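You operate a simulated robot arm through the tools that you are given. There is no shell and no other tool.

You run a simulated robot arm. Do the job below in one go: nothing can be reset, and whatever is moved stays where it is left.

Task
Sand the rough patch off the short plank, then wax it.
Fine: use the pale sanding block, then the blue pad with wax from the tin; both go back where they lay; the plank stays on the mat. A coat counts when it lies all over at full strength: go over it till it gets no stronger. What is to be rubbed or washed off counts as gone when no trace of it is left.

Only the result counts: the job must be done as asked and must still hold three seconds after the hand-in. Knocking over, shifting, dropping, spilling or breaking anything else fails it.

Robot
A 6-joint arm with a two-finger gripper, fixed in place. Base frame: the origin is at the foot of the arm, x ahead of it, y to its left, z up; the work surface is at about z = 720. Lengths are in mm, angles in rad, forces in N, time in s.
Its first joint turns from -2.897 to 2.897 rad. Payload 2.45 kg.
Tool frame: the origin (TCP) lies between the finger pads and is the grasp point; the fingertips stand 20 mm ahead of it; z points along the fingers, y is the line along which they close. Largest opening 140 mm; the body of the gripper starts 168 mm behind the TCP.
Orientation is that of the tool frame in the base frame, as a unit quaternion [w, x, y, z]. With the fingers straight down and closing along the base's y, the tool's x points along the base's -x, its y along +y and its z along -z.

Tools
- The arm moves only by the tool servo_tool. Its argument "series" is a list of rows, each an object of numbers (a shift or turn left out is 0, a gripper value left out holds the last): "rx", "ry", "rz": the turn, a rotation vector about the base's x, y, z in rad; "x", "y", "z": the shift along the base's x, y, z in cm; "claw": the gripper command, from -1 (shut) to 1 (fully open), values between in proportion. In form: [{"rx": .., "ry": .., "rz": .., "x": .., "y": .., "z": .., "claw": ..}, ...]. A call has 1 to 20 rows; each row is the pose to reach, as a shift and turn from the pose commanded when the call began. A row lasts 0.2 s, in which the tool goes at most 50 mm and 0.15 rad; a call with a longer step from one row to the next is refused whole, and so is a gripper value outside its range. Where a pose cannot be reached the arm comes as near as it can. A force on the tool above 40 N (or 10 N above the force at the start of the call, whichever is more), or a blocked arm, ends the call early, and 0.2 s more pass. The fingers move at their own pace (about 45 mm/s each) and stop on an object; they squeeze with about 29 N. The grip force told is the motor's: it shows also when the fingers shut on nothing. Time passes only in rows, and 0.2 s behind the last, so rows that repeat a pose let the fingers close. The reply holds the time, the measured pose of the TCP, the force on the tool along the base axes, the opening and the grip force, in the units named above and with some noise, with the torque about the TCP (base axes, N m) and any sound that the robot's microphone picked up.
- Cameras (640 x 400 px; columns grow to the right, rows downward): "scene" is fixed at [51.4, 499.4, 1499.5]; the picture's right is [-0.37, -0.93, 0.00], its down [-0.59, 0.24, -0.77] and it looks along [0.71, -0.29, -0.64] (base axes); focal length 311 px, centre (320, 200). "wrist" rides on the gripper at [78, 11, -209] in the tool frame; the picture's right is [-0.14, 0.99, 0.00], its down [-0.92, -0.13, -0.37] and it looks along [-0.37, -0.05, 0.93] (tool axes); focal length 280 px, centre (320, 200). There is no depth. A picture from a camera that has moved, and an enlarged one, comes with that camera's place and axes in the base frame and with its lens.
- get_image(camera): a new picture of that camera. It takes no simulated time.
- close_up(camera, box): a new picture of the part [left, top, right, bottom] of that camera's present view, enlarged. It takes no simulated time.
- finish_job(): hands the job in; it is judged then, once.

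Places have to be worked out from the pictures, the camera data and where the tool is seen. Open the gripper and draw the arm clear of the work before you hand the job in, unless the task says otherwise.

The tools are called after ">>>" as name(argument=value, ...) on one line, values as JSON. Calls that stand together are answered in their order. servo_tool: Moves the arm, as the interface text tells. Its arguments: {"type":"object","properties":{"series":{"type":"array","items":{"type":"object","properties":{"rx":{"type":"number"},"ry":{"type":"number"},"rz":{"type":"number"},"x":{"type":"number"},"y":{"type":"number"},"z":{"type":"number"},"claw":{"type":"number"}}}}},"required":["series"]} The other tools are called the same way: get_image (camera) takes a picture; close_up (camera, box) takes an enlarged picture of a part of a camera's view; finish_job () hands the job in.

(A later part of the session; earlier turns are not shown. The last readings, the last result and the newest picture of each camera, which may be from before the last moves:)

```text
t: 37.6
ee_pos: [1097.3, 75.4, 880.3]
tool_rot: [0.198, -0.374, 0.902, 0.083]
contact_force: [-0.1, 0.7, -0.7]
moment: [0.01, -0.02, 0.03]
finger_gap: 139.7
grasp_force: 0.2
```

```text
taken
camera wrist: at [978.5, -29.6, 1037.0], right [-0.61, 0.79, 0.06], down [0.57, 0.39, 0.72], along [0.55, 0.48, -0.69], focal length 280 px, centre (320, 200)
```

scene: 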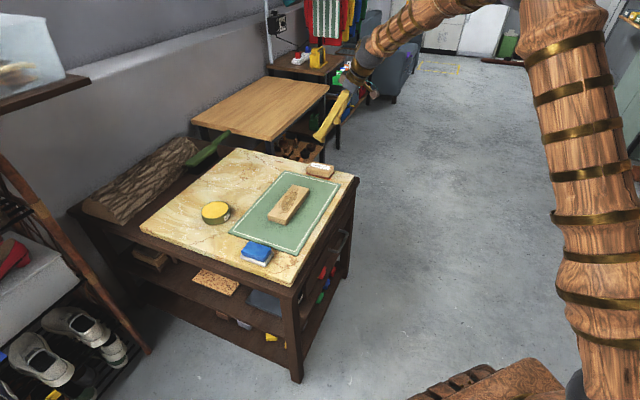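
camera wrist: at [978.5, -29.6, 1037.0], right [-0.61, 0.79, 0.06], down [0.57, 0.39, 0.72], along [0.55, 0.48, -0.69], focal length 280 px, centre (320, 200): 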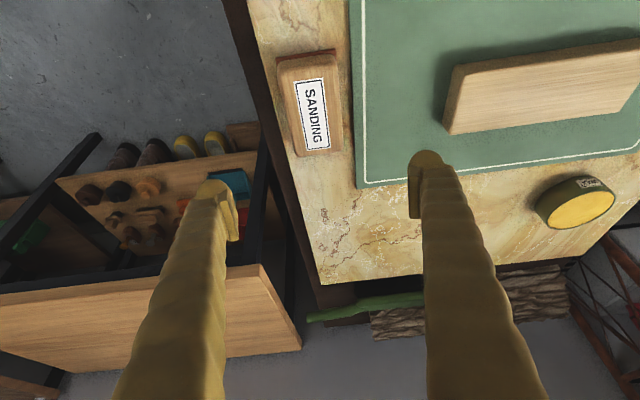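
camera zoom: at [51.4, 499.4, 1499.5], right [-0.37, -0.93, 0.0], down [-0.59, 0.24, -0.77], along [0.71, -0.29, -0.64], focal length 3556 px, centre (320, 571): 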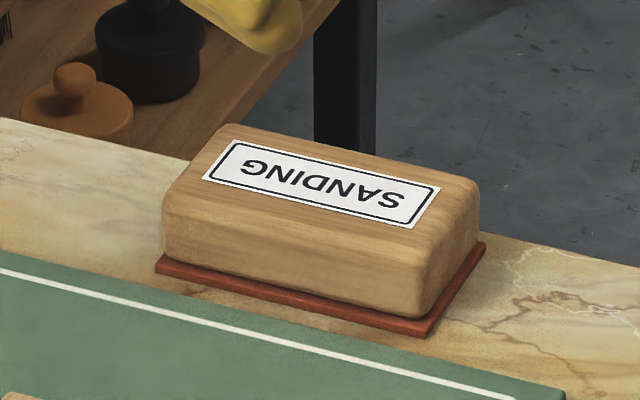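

The sanding block is back in place to within about a millimetre. Next I'll look over the tin from above with the gripper empty, using a slightly smaller tilt, to check reach and measure the tin and pad.

>>> servo_tool(series=[{"x": -1, "y": 3.5}, {"x": -2.2, "y": 7.5, "rx": -0.02, "ry": 0.02}, {"x": -3.3, "y": 11.5, "rx": -0.04, "ry": 0.04}, {"x": -4.4, "y": 15.7, "rx": -0.06, "ry": 0.06}, {"x": -5.5, "y": 19.9, "rx": -0.07, "ry": 0.07}, {"x": -6.6, "y": 24.1, "rx": -0.07, "ry": 0.07}, {"x": -7.7, "y": 28.3, "rx": -0.07, "ry": 0.07}, {"x": -8.8, "y": 32.5, "rx": -0.07, "ry": 0.07}, {"x": -10, "y": 36.7, "rx": -0.07, "ry": 0.07}, {"x": -11.1, "y": 40.9, "rx": -0.07, "ry": 0.07}, {"x": -12.2, "y": 44.8, "rx": -0.07, "ry": 0.07}, {"x": -12.2, "y": 44.8, "rx": -0.07, "ry": 0.07}])

>>> get_image(camera="wrist")

>>> get_image(camera="scene")

```text
t: 40.2
ee_pos: [976.2, 524.1, 880.8]
tool_rot: [0.154, -0.377, 0.911, 0.063]
contact_force: [-0.5, -0.7, 0.6]
moment: [0.01, 0.0, 0.04]
finger_gap: 140.1
grasp_force: 0.1
```

```text
taken
camera wrist: at [868.2, 430.5, 1051.9], right [-0.61, 0.79, 0.05], down [0.62, 0.44, 0.65], along [0.5, 0.42, -0.76], focal length 280 px, centre (320, 200)
```

wrist: 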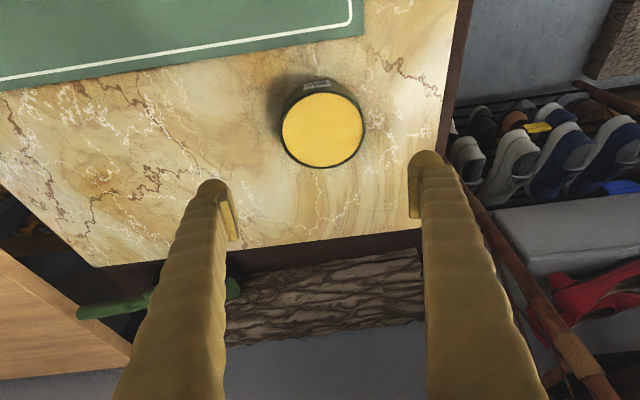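

```text
taken
```

scene: 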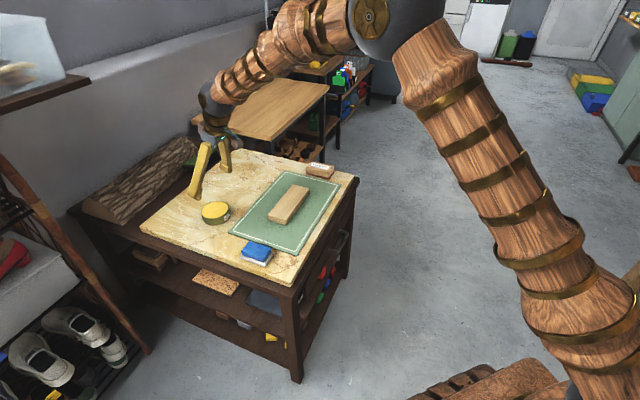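

The tin's wax face is centred near (980, 535). I'll test whether this tilt still reaches at the working height by lowering to z of about 800, where the fingers stay well above the tin.

>>> servo_tool(series=[{"z": -3, "x": 0.5, "y": 1}, {"z": -6, "x": 0.5, "y": 1}, {"z": -8.2, "x": 0.5, "y": 1}, {"z": -8.2, "x": 0.5, "y": 1}])

>>> close_up(camera="wrist", box=[230, 60, 410, 220])

>>> close_up(camera="scene", box=[180, 170, 260, 230])

```text
t: 41.2
ee_pos: [980.8, 533.6, 797.7]
tool_rot: [0.154, -0.378, 0.911, 0.063]
contact_force: [0.5, -0.2, -0.3]
moment: [-0.02, -0.01, 0.01]
finger_gap: 139.8
grasp_force: 0.1
```

```text
2.50 times, centred on (320, 140) of wrist
camera zoom: at [872.0, 440.7, 969.3], right [-0.61, 0.79, 0.05], down [0.62, 0.44, 0.65], along [0.5, 0.42, -0.76], focal length 701 px, centre (320, 350)
```

zoom: 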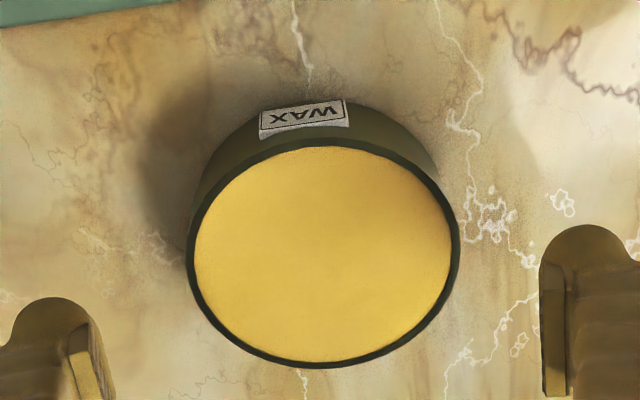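

```text
6.67 times, centred on (220, 200) of scene
camera zoom: at [51.4, 499.4, 1499.5], right [-0.37, -0.93, 0.0], down [-0.59, 0.24, -0.77], along [0.71, -0.29, -0.64], focal length 2074 px, centre (987, 200)
```

zoom: 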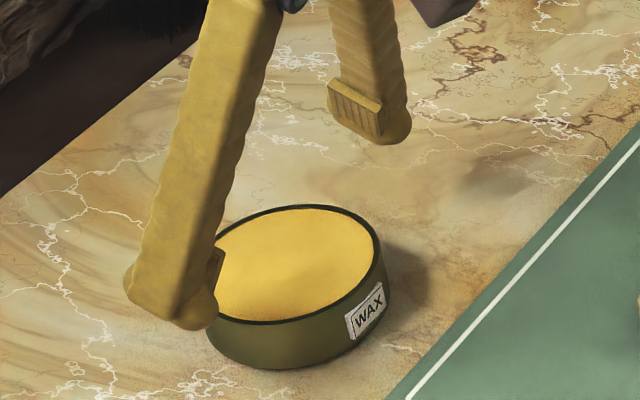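

Reach is fine here, and the wax top is at about z 752–753, centred near (978, 536). I'll see whether an even smaller tilt works, since that would give a better grip on the low pad.

>>> servo_tool(series=[{"rx": -0.047, "ry": 0.047}, {"rx": -0.094, "ry": 0.094}, {"rx": -0.094, "ry": 0.094}])

```text
t: 42.0
ee_pos: [979.9, 535.5, 798.1]
tool_rot: [0.094, -0.381, 0.919, 0.039]
contact_force: [1.1, -0.5, 0.3]
moment: [0.03, 0.0, 0.02]
finger_gap: 139.8
grasp_force: 0.0
```

It still reaches at a tilt of 0.2. I'll try fully vertical here.

>>> servo_tool(series=[{"rx": -0.05, "ry": 0.05}, {"rx": -0.1, "ry": 0.1}, {"rx": -0.143, "ry": 0.143}, {"rx": -0.143, "ry": 0.143}])

```text
t: 43.0
ee_pos: [981.4, 534.2, 799.5]
tool_rot: [0.0, -0.383, 0.924, -0.001]
contact_force: [0.6, -0.1, 0.2]
moment: [0.01, 0.0, -0.01]
finger_gap: 139.8
grasp_force: 0.1
```

Vertical works too, so I'll use a vertical tool for the pad. Now I'll rise and move above the pad near (737, 441).

>>> servo_tool(series=[{"z": 4}, {"z": 8}, {"x": -3.5, "y": -1.35, "z": 9}, {"x": -7, "y": -2.7, "z": 9}, {"x": -10.5, "y": -4, "z": 9}, {"x": -14, "y": -5.4, "z": 9}, {"x": -17.5, "y": -6.7, "z": 9}, {"x": -21, "y": -8, "z": 9}, {"x": -24.3, "y": -9.3, "z": 9}, {"x": -24.3, "y": -9.3, "z": 9}])

>>> get_image(camera="wrist")

>>> get_image(camera="scene")

```text
t: 45.2
ee_pos: [737.7, 443.8, 890.9]
tool_rot: [0.0, -0.383, 0.924, 0.0]
contact_force: [-0.2, 0.0, 1.0]
moment: [0.01, -0.03, 0.01]
finger_gap: 140.2
grasp_force: 0.1
```

```text
taken
camera wrist: at [676.1, 394.4, 1100.1], right [-0.6, 0.8, 0.0], down [0.74, 0.56, 0.37], along [0.29, 0.22, -0.93], focal length 280 px, centre (320, 200)
```

wrist: 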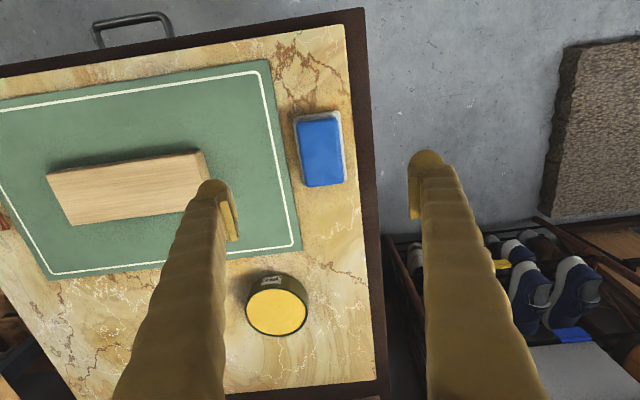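

```text
taken
```

scene: 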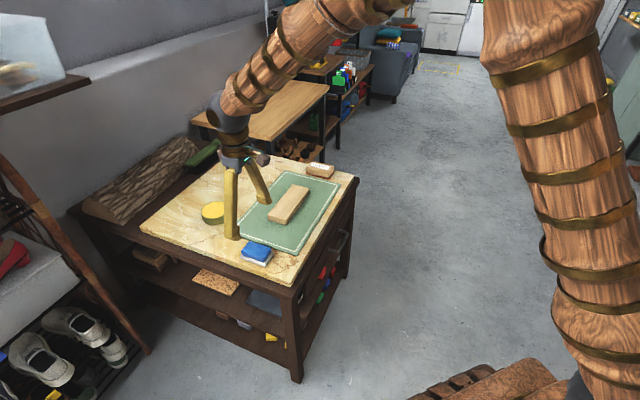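

I'll zoom in on the pad from here to get its exact position and orientation.

>>> close_up(camera="wrist", box=[270, 90, 370, 210])

>>> close_up(camera="scene", box=[230, 232, 286, 272])

```text
3.33 times, centred on (320, 150) of wrist
camera zoom: at [676.1, 394.4, 1100.1], right [-0.6, 0.8, 0.0], down [0.74, 0.56, 0.37], along [0.29, 0.22, -0.93], focal length 935 px, centre (320, 367)
```

zoom: 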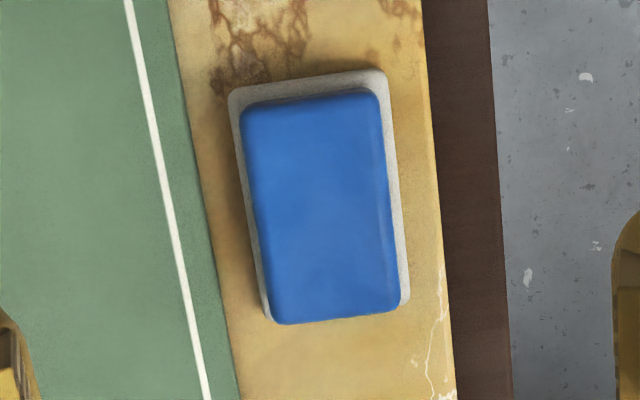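

```text
10.00 times, centred on (258, 252) of scene
camera zoom: at [51.4, 499.4, 1499.5], right [-0.37, -0.93, 0.0], down [-0.59, 0.24, -0.77], along [0.71, -0.29, -0.64], focal length 3111 px, centre (940, -320)
```

zoom: 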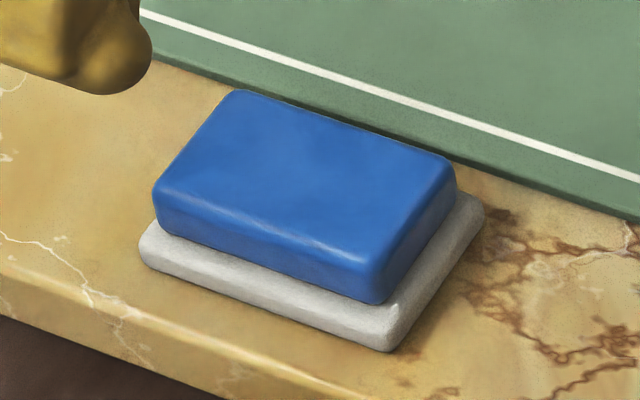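

The pad's blue body is centred at about (736, 442), roughly 83x52 mm and aligned with the tool. I'll go down to a TCP height of 753, so the fingertips stay just above the felt.

>>> servo_tool(series=[{"z": -4.5}, {"z": -9}, {"z": -11.5}, {"z": -12.6}, {"z": -13.2}, {"z": -13.5}, {"z": -13.5}])

>>> get_image(camera="wrist")

>>> close_up(camera="scene", box=[220, 222, 300, 282])

```text
t: 46.8
ee_pos: [736.6, 441.8, 755.1]
tool_rot: [0.001, -0.382, 0.924, -0.001]
contact_force: [-0.2, 0.5, -0.7]
moment: [-0.02, -0.02, 0.0]
finger_gap: 140.1
grasp_force: 0.0
```

```text
taken
camera wrist: at [674.8, 393.1, 963.9], right [-0.6, 0.8, 0.0], down [0.74, 0.56, 0.37], along [0.29, 0.22, -0.93], focal length 280 px, centre (320, 200)
```

wrist: 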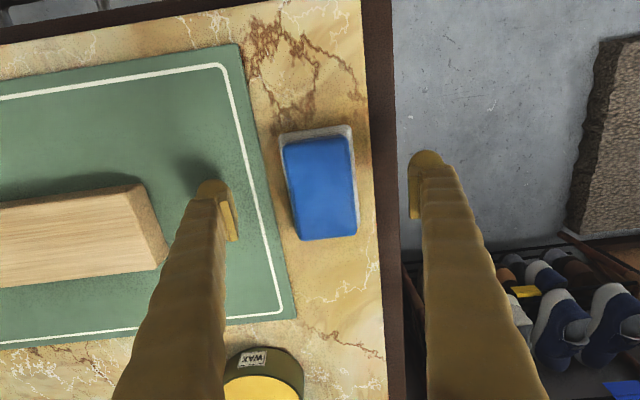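

```text
6.67 times, centred on (260, 252) of scene
camera zoom: at [51.4, 499.4, 1499.5], right [-0.37, -0.93, 0.0], down [-0.59, 0.24, -0.77], along [0.71, -0.29, -0.64], focal length 2074 px, centre (720, -147)
```

zoom: 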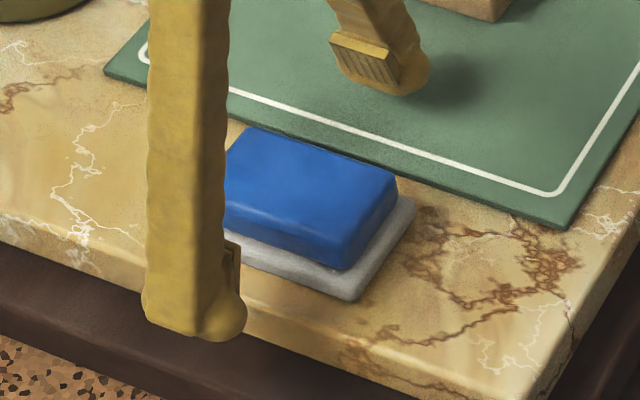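

The pad is centred between the fingers. I'll drop 1.2 mm and close on the blue body.

>>> servo_tool(series=[{"z": -0.12}, {"z": -0.12, "claw": -1}, {"z": -0.12, "claw": -1}, {"z": -0.12, "claw": -1}, {"z": -0.12, "claw": -1}, {"z": -0.12, "claw": -1}, {"z": -0.12, "claw": -1}, {"z": -0.12, "claw": -1}, {"z": -0.12, "claw": -1}])

>>> get_image(camera="wrist")

>>> close_up(camera="scene", box=[220, 222, 300, 282])

```text
t: 48.8
ee_pos: [737.7, 441.1, 752.4]
tool_rot: [0.0, -0.383, 0.924, 0.0]
contact_force: [-0.4, 0.0, 2.2]
moment: [-0.02, -0.02, 0.01]
finger_gap: 50.7
grasp_force: 29.1
```

```text
taken
camera wrist: at [674.8, 393.4, 962.5], right [-0.6, 0.8, 0.0], down [0.74, 0.56, 0.37], along [0.29, 0.22, -0.93], focal length 280 px, centre (320, 200)
```

wrist: 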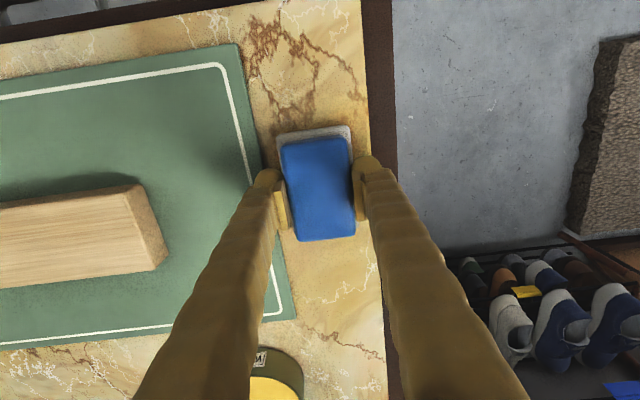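

```text
6.67 times, centred on (260, 252) of scene
camera zoom: at [51.4, 499.4, 1499.5], right [-0.37, -0.93, 0.0], down [-0.59, 0.24, -0.77], along [0.71, -0.29, -0.64], focal length 2074 px, centre (720, -147)
```

zoom: 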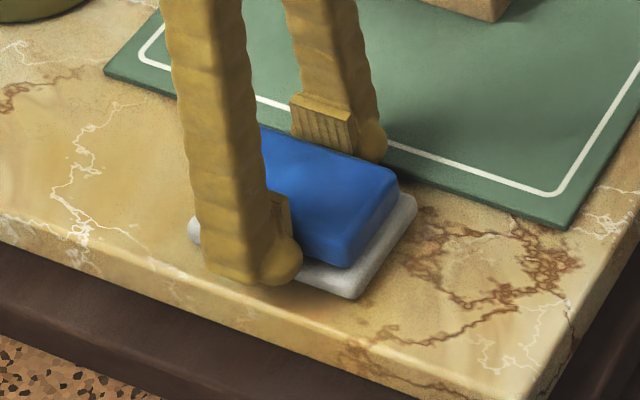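

The pad is held with a 50.7 mm gap, and its home TCP is commanded (737.1, 441.7, 753.9). I'll lift it and carry it over to the tin.

>>> servo_tool(series=[{"z": 0.5}, {"z": 3}, {"z": 6.5}, {"x": 3.5, "y": 1.4, "z": 7}, {"x": 7, "y": 2.7, "z": 7}, {"x": 10.5, "y": 4.1, "z": 7}, {"x": 14, "y": 5.5, "z": 7}, {"x": 17.5, "y": 6.8, "z": 7}, {"x": 21, "y": 8.2, "z": 7}, {"x": 24.1, "y": 9.43, "z": 7}, {"x": 24.1, "y": 9.43, "z": 7}])

>>> get_image(camera="wrist")

>>> close_up(camera="scene", box=[170, 160, 270, 235])

```text
t: 51.2
ee_pos: [978.1, 536.8, 822.9]
tool_rot: [0.0, -0.382, 0.924, 0.0]
contact_force: [0.0, 0.2, -0.8]
moment: [0.01, -0.01, -0.04]
finger_gap: 50.8
grasp_force: 29.1
```

```text
taken
camera wrist: at [915.8, 487.9, 1032.5], right [-0.6, 0.8, 0.0], down [0.74, 0.56, 0.37], along [0.29, 0.22, -0.93], focal length 280 px, centre (320, 200)
```

wrist: 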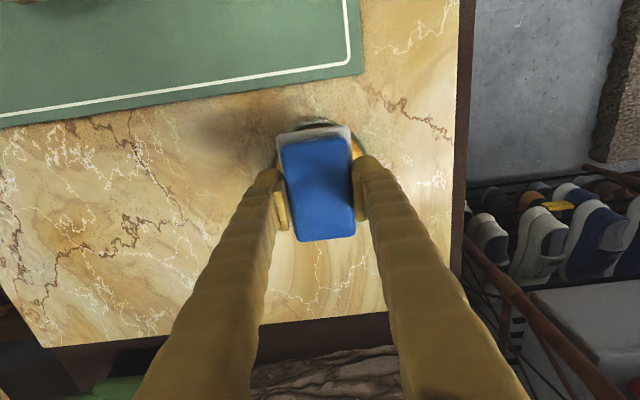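

```text
5.33 times, centred on (220, 198) of scene
camera zoom: at [51.4, 499.4, 1499.5], right [-0.37, -0.93, 0.0], down [-0.59, 0.24, -0.77], along [0.71, -0.29, -0.64], focal length 1659 px, centre (853, 213)
```

zoom: 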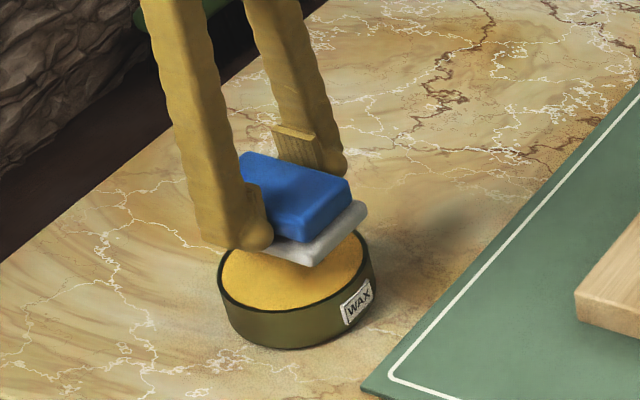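

The pad is centred above the tin. I'll lower to about 4 mm above the expected contact height, then creep down.

>>> servo_tool(series=[{"z": -1.5}, {"z": -2.8}, {"z": -3.2}, {"z": -3.4}, {"z": -3.5}])

```text
t: 52.4
ee_pos: [979.3, 535.7, 789.2]
tool_rot: [0.001, -0.383, 0.924, 0.001]
contact_force: [-3.5, -1.9, 8.2]
moment: [-0.06, 0.22, 0.05]
finger_gap: 50.7
grasp_force: 29.3
```

The pad touched the wax at 8 N. I'll press slightly more, hold without sliding the tin, then lift.

>>> servo_tool(series=[{"z": -0.03}, {"z": -0.05}, {"z": -0.05}, {"z": -0.05}, {"z": -0.05}, {"z": -0.05}])

>>> get_image(camera="wrist")

>>> close_up(camera="scene", box=[170, 160, 270, 235])

```text
t: 53.8
ee_pos: [979.5, 535.8, 788.5]
tool_rot: [0.001, -0.383, 0.924, 0.0]
contact_force: [1.4, -1.6, 25.2]
moment: [-0.04, 0.0, -0.01]
finger_gap: 50.8
grasp_force: 28.8
```

```text
taken
camera wrist: at [916.2, 487.7, 997.5], right [-0.6, 0.8, 0.0], down [0.74, 0.56, 0.37], along [0.3, 0.22, -0.93], focal length 280 px, centre (320, 200)
```

wrist: 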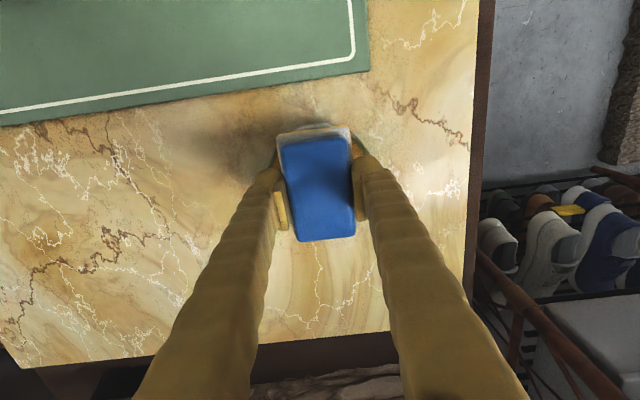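

```text
5.33 times, centred on (220, 198) of scene
camera zoom: at [51.4, 499.4, 1499.5], right [-0.37, -0.93, 0.0], down [-0.59, 0.24, -0.77], along [0.71, -0.29, -0.64], focal length 1659 px, centre (853, 213)
```

zoom: 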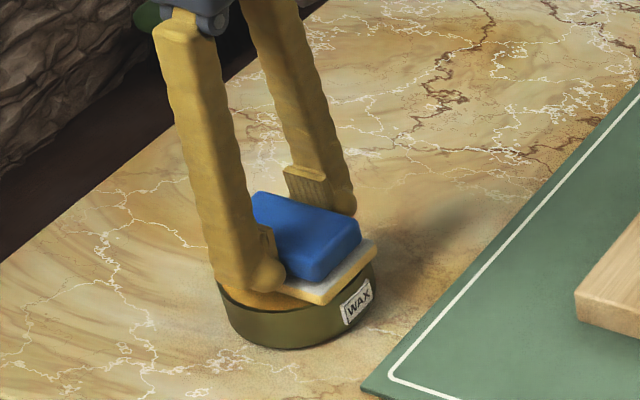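

The felt's edge now looks yellow, so the pad has taken wax. I'll lift straight up and check that the tin hasn't moved.

>>> servo_tool(series=[{"z": 0.3}, {"z": 1.5}, {"z": 4}, {"z": 6}, {"z": 6}])

>>> close_up(camera="scene", box=[180, 150, 260, 230])

>>> get_image(camera="wrist")

```text
t: 55.0
ee_pos: [980.0, 537.2, 847.7]
tool_rot: [0.001, -0.383, 0.924, -0.001]
contact_force: [-0.7, 1.4, -0.4]
moment: [0.01, 0.02, 0.03]
finger_gap: 50.9
grasp_force: 29.2
```

```text
5.00 times, centred on (220, 190) of scene
camera zoom: at [51.4, 499.4, 1499.5], right [-0.37, -0.93, 0.0], down [-0.59, 0.24, -0.77], along [0.71, -0.29, -0.64], focal length 1556 px, centre (820, 250)
```

zoom: 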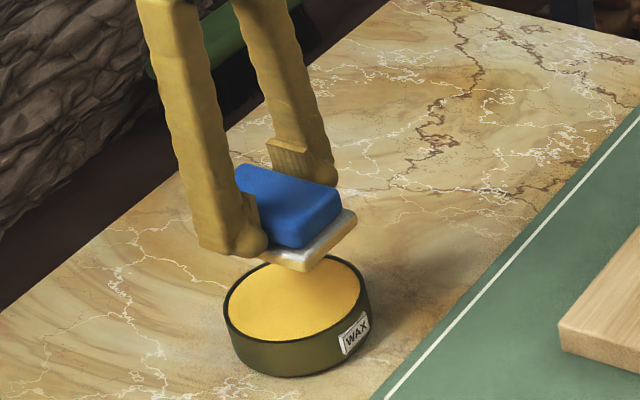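

```text
taken
camera wrist: at [916.9, 488.2, 1056.9], right [-0.6, 0.8, 0.0], down [0.74, 0.56, 0.37], along [0.29, 0.22, -0.93], focal length 280 px, centre (320, 200)
```

wrist: 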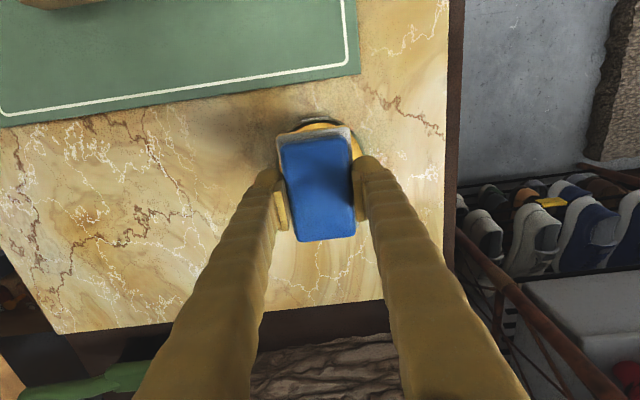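

The tin is unmoved and the felt is coated. I'll carry the pad to above the near end of the plank.

>>> servo_tool(series=[{"x": -1.5, "y": -3.7}, {"x": -3, "y": -7.4}, {"x": -4.5, "y": -11}, {"x": -6, "y": -14.7}, {"x": -7.5, "y": -18.4}, {"x": -9.1, "y": -22}, {"x": -9.1, "y": -22, "z": -2.5}, {"x": -9.1, "y": -22, "z": -2.5}])

>>> get_image(camera="wrist")

>>> close_up(camera="scene", box=[240, 150, 340, 230])

```text
t: 56.8
ee_pos: [888.5, 316.7, 822.9]
tool_rot: [0.001, -0.383, 0.924, 0.0]
contact_force: [-0.1, -0.1, -1.5]
moment: [-0.01, -0.03, -0.01]
finger_gap: 50.8
grasp_force: 29.0
```

```text
taken
camera wrist: at [825.3, 267.8, 1032.1], right [-0.6, 0.8, 0.0], down [0.74, 0.56, 0.37], along [0.29, 0.22, -0.93], focal length 280 px, centre (320, 200)
```

wrist: 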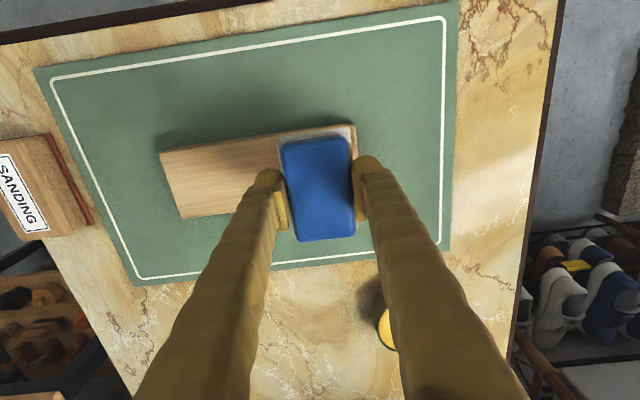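

```text
5.00 times, centred on (290, 190) of scene
camera zoom: at [51.4, 499.4, 1499.5], right [-0.37, -0.93, 0.0], down [-0.59, 0.24, -0.77], along [0.71, -0.29, -0.64], focal length 1556 px, centre (470, 250)
```

zoom: 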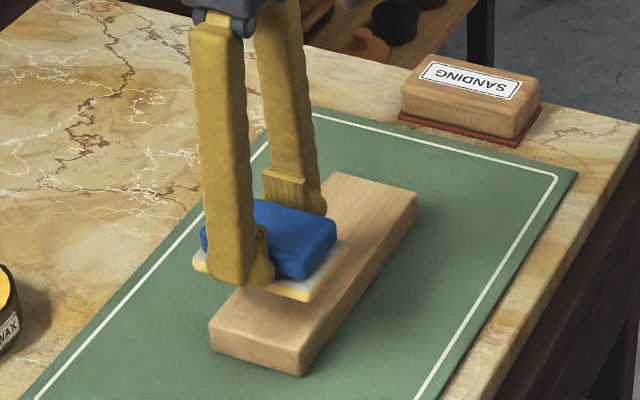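

I'll zoom in to verify how the pad lines up with the plank across its width.

>>> close_up(camera="wrist", box=[140, 105, 380, 255])

```text
2.67 times, centred on (260, 180) of wrist
camera zoom: at [825.3, 267.8, 1032.1], right [-0.6, 0.8, 0.0], down [0.74, 0.56, 0.37], along [0.29, 0.22, -0.93], focal length 748 px, centre (480, 253)
```

zoom: 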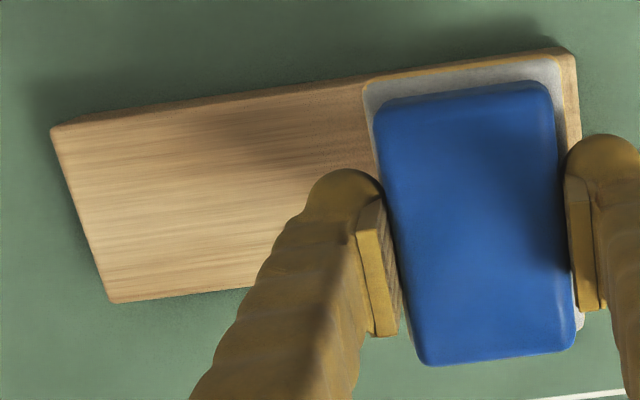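

The plank's centre is (929.7, 274) and the pad spans its width with a margin on both sides. I'll lower onto the near end.

>>> servo_tool(series=[{"z": -1.5}, {"z": -2.8}, {"z": -3.2}, {"z": -3.4}, {"z": -3.5}])

```text
t: 58.0
ee_pos: [886.8, 316.1, 786.8]
tool_rot: [0.0, -0.383, 0.924, 0.0]
contact_force: [-0.3, -0.7, -1.5]
moment: [0.02, 0.01, -0.04]
finger_gap: 50.9
grasp_force: 29.0
```

>>> servo_tool(series=[{"z": -0.1}, {"z": -0.2}, {"z": -0.2}])

```text
t: 58.8
ee_pos: [887.2, 315.2, 786.3]
tool_rot: [0.001, -0.383, 0.924, 0.0]
contact_force: [-4.3, 0.3, 21.3]
moment: [-0.13, 0.04, -0.03]
finger_gap: 50.4
grasp_force: 29.2
```

Contact reads 21 N. I'll ease off a little and make the first waxing stroke along the whole plank.

>>> servo_tool(series=[{"x": -0.698, "y": 0.716, "z": 0.02}, {"x": -1.047, "y": 1.074, "z": 0.02}, {"x": -0.349, "y": 0.358, "z": 0.02}, {"x": 0.349, "y": -0.358, "z": 0.02}, {"x": 1.047, "y": -1.074, "z": 0.02}, {"x": 1.745, "y": -1.79, "z": 0.02}, {"x": 2.443, "y": -2.506, "z": 0.02}, {"x": 3.141, "y": -3.222, "z": 0.02}, {"x": 3.839, "y": -3.938, "z": 0.02}, {"x": 4.537, "y": -4.654, "z": 0.02}, {"x": 5.235, "y": -5.37, "z": 0.02}, {"x": 5.933, "y": -6.086, "z": 0.02}, {"x": 6.631, "y": -6.802, "z": 0.02}, {"x": 7.329, "y": -7.518, "z": 0.02}, {"x": 8.027, "y": -8.234, "z": 0.02}, {"x": 8.725, "y": -8.95, "z": 0.02}, {"x": 9.423, "y": -9.666, "z": 0.02}])

>>> get_image(camera="wrist")

>>> close_up(camera="scene", box=[250, 160, 330, 230])

```text
t: 62.4
ee_pos: [981.6, 220.2, 785.3]
tool_rot: [0.0, -0.383, 0.924, 0.001]
contact_force: [-5.2, 5.8, 20.3]
moment: [0.08, 0.2, -0.03]
finger_gap: 50.7
grasp_force: 29.3
```

```text
taken
camera wrist: at [918.9, 171.0, 995.2], right [-0.6, 0.8, 0.0], down [0.74, 0.56, 0.37], along [0.29, 0.22, -0.93], focal length 280 px, centre (320, 200)
```

wrist: 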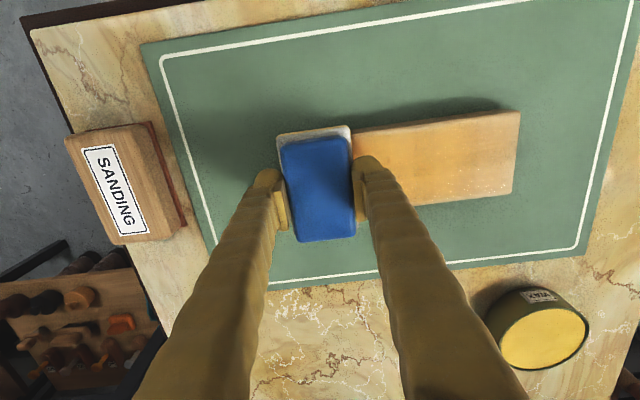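

```text
5.71 times, centred on (290, 195) of scene
camera zoom: at [51.4, 499.4, 1499.5], right [-0.37, -0.93, 0.0], down [-0.59, 0.24, -0.77], along [0.71, -0.29, -0.64], focal length 1778 px, centre (491, 229)
```

zoom: 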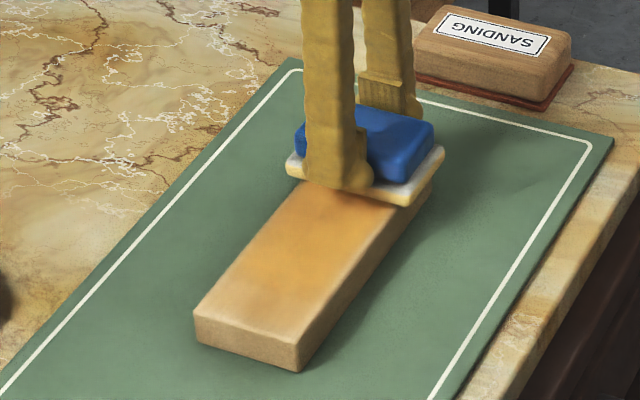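

A warm, honey-coloured wax tone has appeared on the plank. I'll look closer to see how uniform it is.

>>> close_up(camera="wrist", box=[330, 90, 530, 215])

>>> close_up(camera="scene", box=[266, 180, 314, 228])

```text
3.20 times, centred on (430, 152) of wrist
camera zoom: at [918.9, 171.0, 995.2], right [-0.6, 0.8, 0.0], down [0.74, 0.56, 0.37], along [0.29, 0.22, -0.93], focal length 897 px, centre (-32, 352)
```

zoom: 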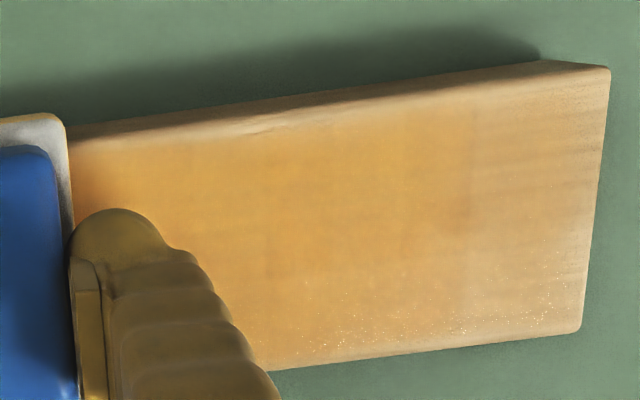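

```text
8.33 times, centred on (290, 204) of scene
camera zoom: at [51.4, 499.4, 1499.5], right [-0.37, -0.93, 0.0], down [-0.59, 0.24, -0.77], along [0.71, -0.29, -0.64], focal length 2593 px, centre (570, 167)
```

zoom: 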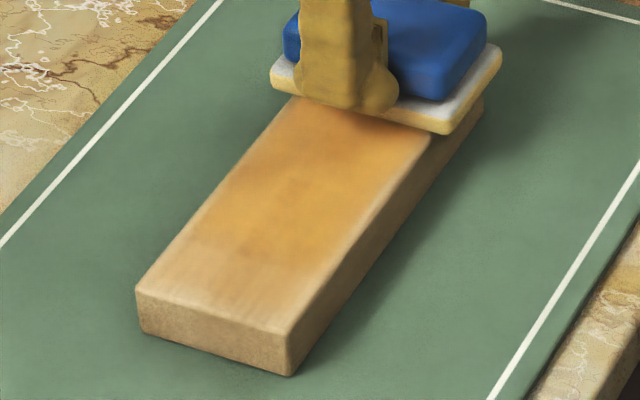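

The coat is stronger in the middle and weaker toward the ends. I'll stroke back over the full length, pausing further out at each end.

>>> servo_tool(series=[{"x": 0.558, "y": -0.573}, {"x": 0, "y": 0}, {"x": -0.698, "y": 0.716}, {"x": -1.396, "y": 1.432}, {"x": -2.094, "y": 2.148}, {"x": -2.792, "y": 2.864}, {"x": -3.49, "y": 3.58}, {"x": -4.188, "y": 4.296}, {"x": -4.886, "y": 5.012}, {"x": -5.584, "y": 5.728}, {"x": -6.282, "y": 6.444}, {"x": -6.98, "y": 7.16}, {"x": -7.678, "y": 7.876}, {"x": -8.376, "y": 8.592}, {"x": -9.074, "y": 9.308}, {"x": -9.772, "y": 10.024}, {"x": -10.47, "y": 10.74}, {"x": -11.168, "y": 11.456}, {"x": -10.47, "y": 10.74}, {"x": -11.168, "y": 11.456}])

>>> get_image(camera="wrist")

>>> close_up(camera="scene", box=[250, 160, 330, 230])

```text
t: 66.6
ee_pos: [871.6, 332.5, 786.7]
tool_rot: [0.0, -0.382, 0.924, 0.001]
contact_force: [4.5, -3.2, 12.2]
moment: [-0.13, -0.19, 0.01]
finger_gap: 50.9
grasp_force: 29.2
```

```text
taken
camera wrist: at [808.3, 284.5, 995.1], right [-0.6, 0.8, 0.0], down [0.74, 0.56, 0.37], along [0.29, 0.22, -0.93], focal length 280 px, centre (320, 200)
```

wrist: 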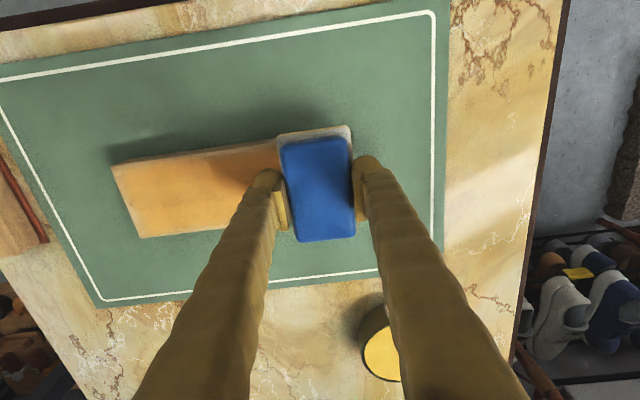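

```text
5.71 times, centred on (290, 195) of scene
camera zoom: at [51.4, 499.4, 1499.5], right [-0.37, -0.93, 0.0], down [-0.59, 0.24, -0.77], along [0.71, -0.29, -0.64], focal length 1778 px, centre (491, 229)
```

zoom: 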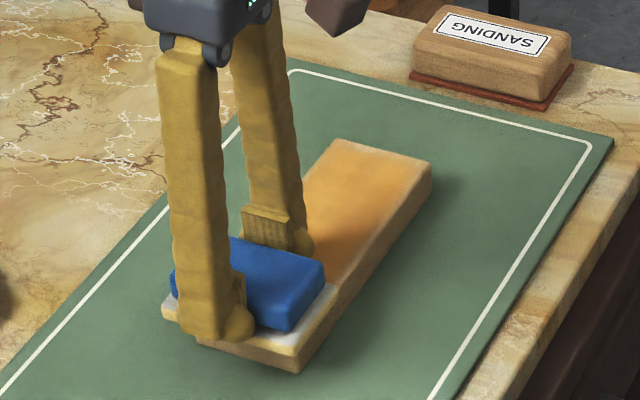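

I'll zoom in on the exposed part to see how evenly the edges are coated.

>>> close_up(camera="wrist", box=[100, 120, 300, 245])

>>> close_up(camera="scene", box=[280, 170, 320, 210])

```text
3.20 times, centred on (200, 182) of wrist
camera zoom: at [808.3, 284.5, 995.1], right [-0.6, 0.8, 0.0], down [0.74, 0.56, 0.37], along [0.29, 0.22, -0.93], focal length 897 px, centre (704, 256)
```

zoom: 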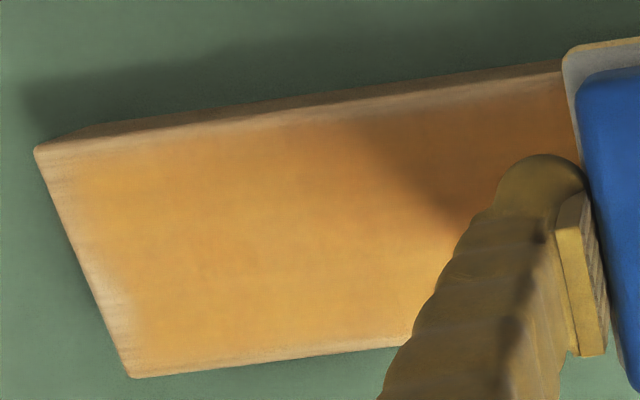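

```text
10.00 times, centred on (300, 190) of scene
camera zoom: at [51.4, 499.4, 1499.5], right [-0.37, -0.93, 0.0], down [-0.59, 0.24, -0.77], along [0.71, -0.29, -0.64], focal length 3111 px, centre (520, 300)
```

zoom: 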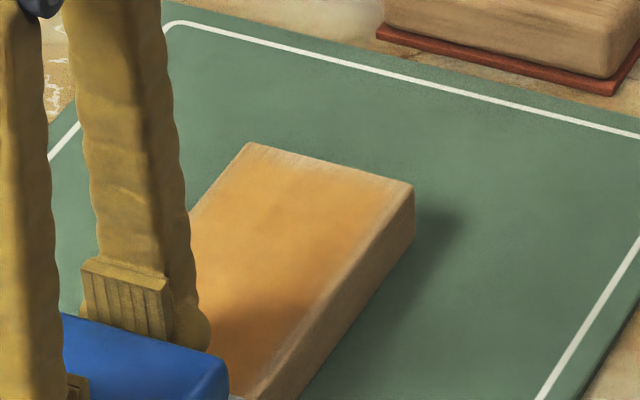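

The near long edge and both end strips are still paler. I'll stroke with the pad shifted about 12 mm toward the near edge and run further out at the ends.

>>> servo_tool(series=[{"x": -0.86, "y": -0.84}, {"x": -0.16, "y": -1.56}, {"x": 0.54, "y": -2.27}, {"x": 1.23, "y": -2.99}, {"x": 1.93, "y": -3.7}, {"x": 2.63, "y": -4.42}, {"x": 3.33, "y": -5.14}, {"x": 4.03, "y": -5.85}, {"x": 4.72, "y": -6.57}, {"x": 5.42, "y": -7.28}, {"x": 6.12, "y": -8.0}, {"x": 6.82, "y": -8.72}, {"x": 7.52, "y": -9.43}, {"x": 8.21, "y": -10.15}, {"x": 8.91, "y": -10.86}, {"x": 9.61, "y": -11.58}, {"x": 10.31, "y": -12.3}, {"x": 11.01, "y": -13.01}, {"x": 11.35, "y": -13.37}, {"x": 10.66, "y": -12.66}])

>>> close_up(camera="wrist", box=[330, 70, 570, 220])

>>> close_up(camera="scene", box=[260, 170, 320, 230])

```text
t: 70.8
ee_pos: [977.3, 206.9, 785.6]
tool_rot: [0.001, -0.383, 0.924, 0.0]
contact_force: [6.0, -5.6, 16.1]
moment: [-0.09, -0.07, 0.03]
finger_gap: 50.7
grasp_force: 29.1
```

```text
2.67 times, centred on (450, 145) of wrist
camera zoom: at [914.6, 158.7, 995.0], right [-0.6, 0.8, 0.0], down [0.74, 0.56, 0.37], along [0.3, 0.22, -0.93], focal length 748 px, centre (-27, 347)
```

zoom: 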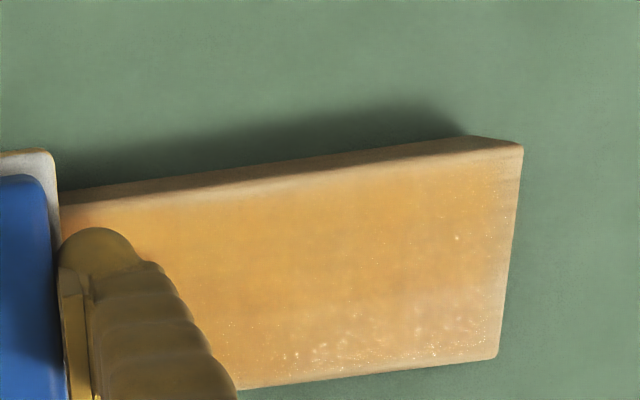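

```text
6.67 times, centred on (290, 200) of scene
camera zoom: at [51.4, 499.4, 1499.5], right [-0.37, -0.93, 0.0], down [-0.59, 0.24, -0.77], along [0.71, -0.29, -0.64], focal length 2074 px, centre (520, 200)
```

zoom: 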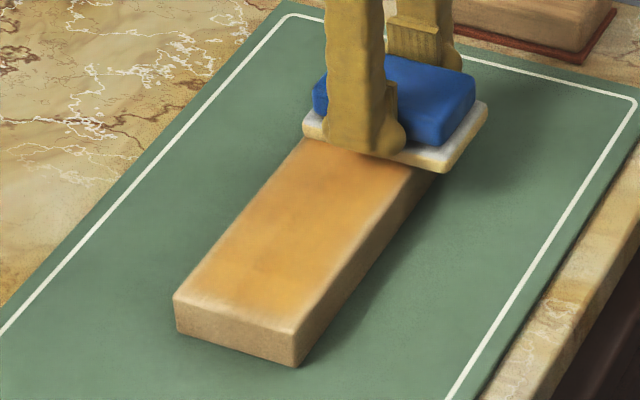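

The near edge improved. Now I'll stroke back with the pad shifted toward the far long edge, going right out over the near end.

>>> servo_tool(series=[{"x": 0.93, "y": 0.9}, {"x": 1.86, "y": 1.81}, {"x": 2.56, "y": 1.09}, {"x": 1.86, "y": 1.81}, {"x": 1.16, "y": 2.53}, {"x": 0.46, "y": 3.24}, {"x": -0.23, "y": 3.96}, {"x": -0.93, "y": 4.67}, {"x": -1.98, "y": 5.75}, {"x": -3.03, "y": 6.82}, {"x": -4.07, "y": 7.9}, {"x": -5.12, "y": 8.97}, {"x": -6.17, "y": 10.04}, {"x": -7.22, "y": 11.12}, {"x": -8.26, "y": 12.19}, {"x": -8.96, "y": 12.91}, {"x": -9.66, "y": 13.62}, {"x": -10.36, "y": 14.34}, {"x": -9.31, "y": 13.27}, {"x": -10.36, "y": 14.34}])

>>> close_up(camera="wrist", box=[80, 110, 320, 260])

>>> close_up(camera="scene", box=[260, 170, 320, 230])

```text
t: 75.0
ee_pos: [872.7, 352.3, 786.7]
tool_rot: [0.0, -0.383, 0.924, 0.0]
contact_force: [-0.6, 1.1, -0.9]
moment: [0.02, -0.04, 0.01]
finger_gap: 50.8
grasp_force: 29.4
```

```text
2.67 times, centred on (200, 185) of wrist
camera zoom: at [810.9, 302.9, 995.4], right [-0.6, 0.8, 0.0], down [0.74, 0.56, 0.37], along [0.29, 0.22, -0.93], focal length 748 px, centre (640, 240)
```

zoom: 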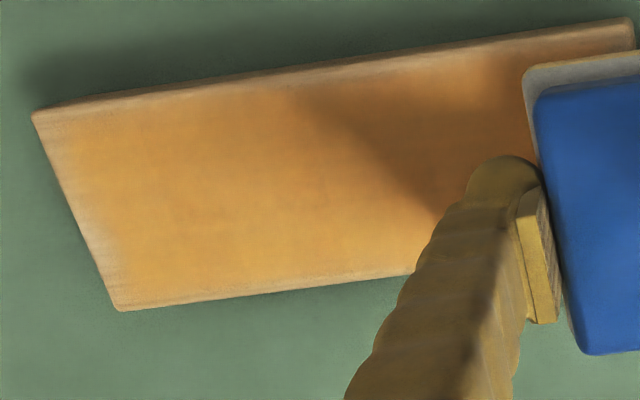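

```text
6.67 times, centred on (290, 200) of scene
camera zoom: at [51.4, 499.4, 1499.5], right [-0.37, -0.93, 0.0], down [-0.59, 0.24, -0.77], along [0.71, -0.29, -0.64], focal length 2074 px, centre (520, 200)
```

zoom: 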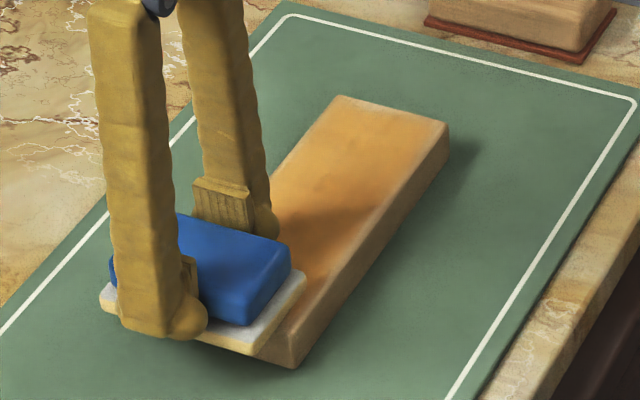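

Contact was lost out at the very end, and the strips at both ends are still paler. I'll come back in a little, restore the pressing force and check it.

>>> servo_tool(series=[{"x": 0.7, "y": -0.72}, {"x": 1.4, "y": -1.43}, {"x": 1.4, "y": -1.43, "z": -0.03}, {"x": 1.4, "y": -1.43, "z": -0.03}])

```text
t: 76.0
ee_pos: [887.4, 336.5, 786.7]
tool_rot: [-0.001, -0.383, 0.924, -0.001]
contact_force: [0.3, 0.2, -0.4]
moment: [0.01, 0.0, 0.01]
finger_gap: 51.0
grasp_force: 29.3
```

There's no contact yet, so I'll lower in small steps to find the surface again.

>>> servo_tool(series=[{"z": -0.03}, {"z": -0.06}, {"z": -0.06}])

```text
t: 76.8
ee_pos: [887.5, 336.7, 786.1]
tool_rot: [0.001, -0.382, 0.924, 0.001]
contact_force: [-0.7, 0.0, 7.9]
moment: [-0.08, 0.04, 0.01]
finger_gap: 50.7
grasp_force: 29.0
```

8 N now. I'll press a touch more and work the near end back and forth in three lateral lanes.

>>> servo_tool(series=[{"x": -0.698, "y": 0.716, "z": -0.025}, {"x": -1.047, "y": 1.074, "z": -0.025}, {"x": -0.349, "y": 0.358, "z": -0.025}, {"x": 0.349, "y": -0.358, "z": -0.025}, {"x": 0.617, "y": -1.493, "z": -0.025}, {"x": -0.582, "y": -1.265, "z": -0.025}, {"x": -1.28, "y": -0.549, "z": -0.025}, {"x": -1.978, "y": 0.167, "z": -0.025}, {"x": -1.28, "y": -0.549, "z": -0.025}, {"x": -0.582, "y": -1.265, "z": -0.025}, {"x": -0.385, "y": -2.47, "z": -0.025}, {"x": -1.513, "y": -2.173, "z": -0.025}, {"x": -2.211, "y": -1.457, "z": -0.025}, {"x": -2.909, "y": -0.741, "z": -0.025}, {"x": -2.211, "y": -1.457, "z": -0.025}, {"x": -1.513, "y": -2.173, "z": -0.025}, {"x": -0.385, "y": -2.47, "z": -0.025}, {"x": -0.582, "y": -1.265, "z": -0.025}, {"x": -1.28, "y": -0.549, "z": -0.025}, {"x": -0.582, "y": -1.265, "z": -0.025}])

>>> close_up(camera="scene", box=[260, 170, 320, 230])

```text
t: 80.3
ee_pos: [873.4, 313.7, 786.7]
tool_rot: [0.001, -0.383, 0.924, 0.001]
contact_force: [1.2, -1.9, 9.0]
moment: [-0.07, 0.02, -0.04]
finger_gap: 51.0
grasp_force: 29.1
stopped in row 17: the force on the tool passed its limit at 43 N (the readings are from after the stop); the commanded pose is now the measured one
```

```text
6.67 times, centred on (290, 200) of scene
camera zoom: at [51.4, 499.4, 1499.5], right [-0.37, -0.93, 0.0], down [-0.59, 0.24, -0.77], along [0.71, -0.29, -0.64], focal length 2074 px, centre (520, 200)
```

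zoom: 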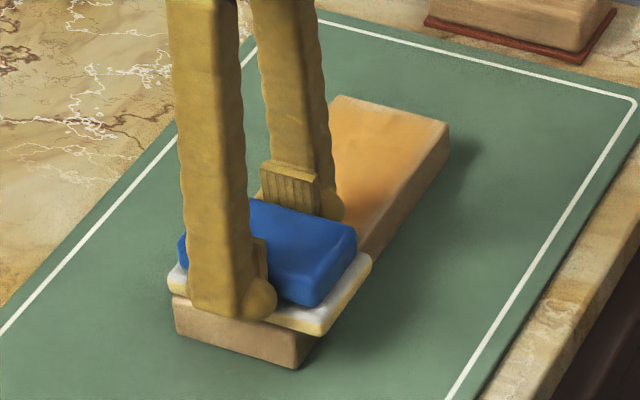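

A force spike stopped that call, but the plank hasn't moved. I'll lift off and head toward the tin so the whole plank top can be seen.

>>> servo_tool(series=[{"z": 0.5}, {"z": 3}, {"z": 6.2}, {"x": 2.0, "y": 4.2, "z": 6.2}, {"x": 4.0, "y": 8.4, "z": 6.2}, {"x": 6.0, "y": 12.6, "z": 6.2}, {"x": 8.0, "y": 16.8, "z": 6.2}, {"x": 10.0, "y": 21.0, "z": 6.2}, {"x": 10.48, "y": 22.23, "z": 6.2}, {"x": 10.48, "y": 22.23, "z": 6.2}])

>>> close_up(camera="scene", box=[262, 178, 318, 228])

>>> close_up(camera="scene", box=[180, 150, 260, 230])

>>> get_image(camera="wrist")

```text
t: 82.5
ee_pos: [977.3, 535.6, 848.7]
tool_rot: [-0.001, -0.383, 0.924, 0.001]
contact_force: [-0.1, 1.4, -0.1]
moment: [0.0, -0.04, 0.01]
finger_gap: 50.8
grasp_force: 28.9
```

```text
8.00 times, centred on (290, 203) of scene
camera zoom: at [51.4, 499.4, 1499.5], right [-0.37, -0.93, 0.0], down [-0.59, 0.24, -0.77], along [0.71, -0.29, -0.64], focal length 2489 px, centre (560, 176)
```

zoom: 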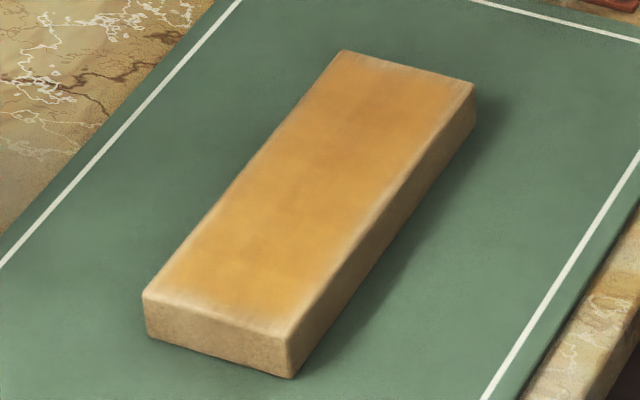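

```text
5.00 times, centred on (220, 190) of scene
camera zoom: at [51.4, 499.4, 1499.5], right [-0.37, -0.93, 0.0], down [-0.59, 0.24, -0.77], along [0.71, -0.29, -0.64], focal length 1556 px, centre (820, 250)
```

zoom: 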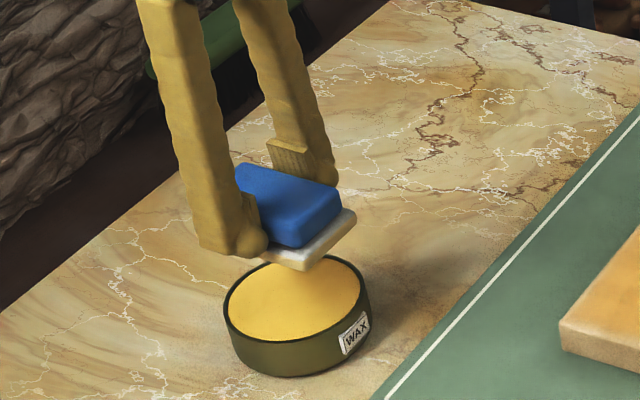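

```text
taken
camera wrist: at [916.2, 488.0, 1057.3], right [-0.6, 0.8, 0.0], down [0.74, 0.56, 0.37], along [0.29, 0.22, -0.93], focal length 280 px, centre (320, 200)
```

wrist: 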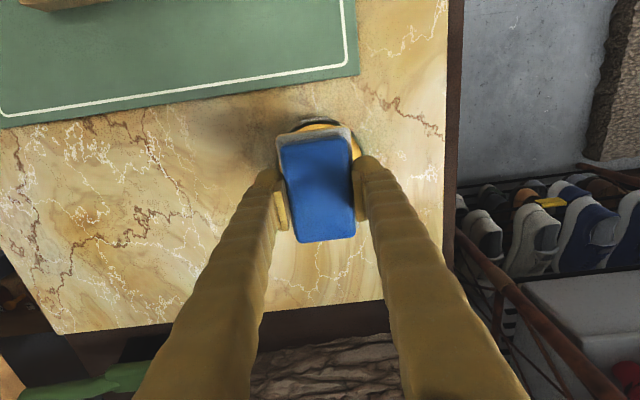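

The felt has gone pale again, so the pad is used up; the plank's ends and edges still need more. I'll press it into the wax again.

>>> servo_tool(series=[{"z": -3}, {"z": -5}, {"z": -5.7}, {"z": -5.9}, {"z": -6.0}])

```text
t: 83.7
ee_pos: [979.3, 536.2, 788.3]
tool_rot: [0.0, -0.382, 0.924, 0.0]
contact_force: [-2.0, -1.5, 5.7]
moment: [-0.07, 0.1, 0.04]
finger_gap: 50.6
grasp_force: 29.0
```

>>> servo_tool(series=[{"z": -0.04}, {"z": -0.06}, {"z": -0.06}, {"z": -0.06}, {"z": -0.06}, {"z": -0.06}, {"z": -0.06}])

>>> close_up(camera="scene", box=[180, 170, 260, 230])

```text
t: 85.3
ee_pos: [978.5, 536.5, 787.0]
tool_rot: [0.0, -0.382, 0.924, 0.0]
contact_force: [2.8, 0.8, 21.5]
moment: [0.09, 0.01, -0.03]
finger_gap: 50.9
grasp_force: 29.0
```

```text
6.67 times, centred on (220, 200) of scene
camera zoom: at [51.4, 499.4, 1499.5], right [-0.37, -0.93, 0.0], down [-0.59, 0.24, -0.77], along [0.71, -0.29, -0.64], focal length 2074 px, centre (987, 200)
```

zoom: 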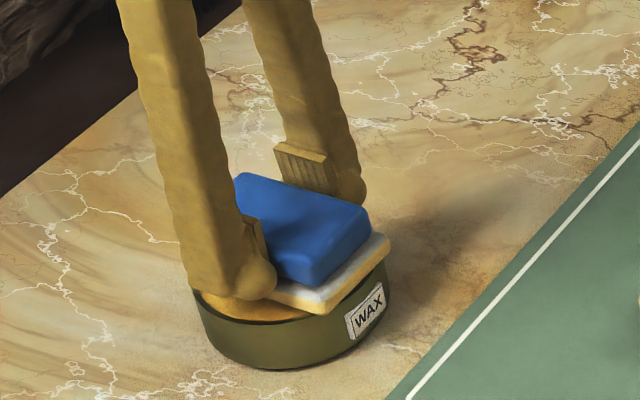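

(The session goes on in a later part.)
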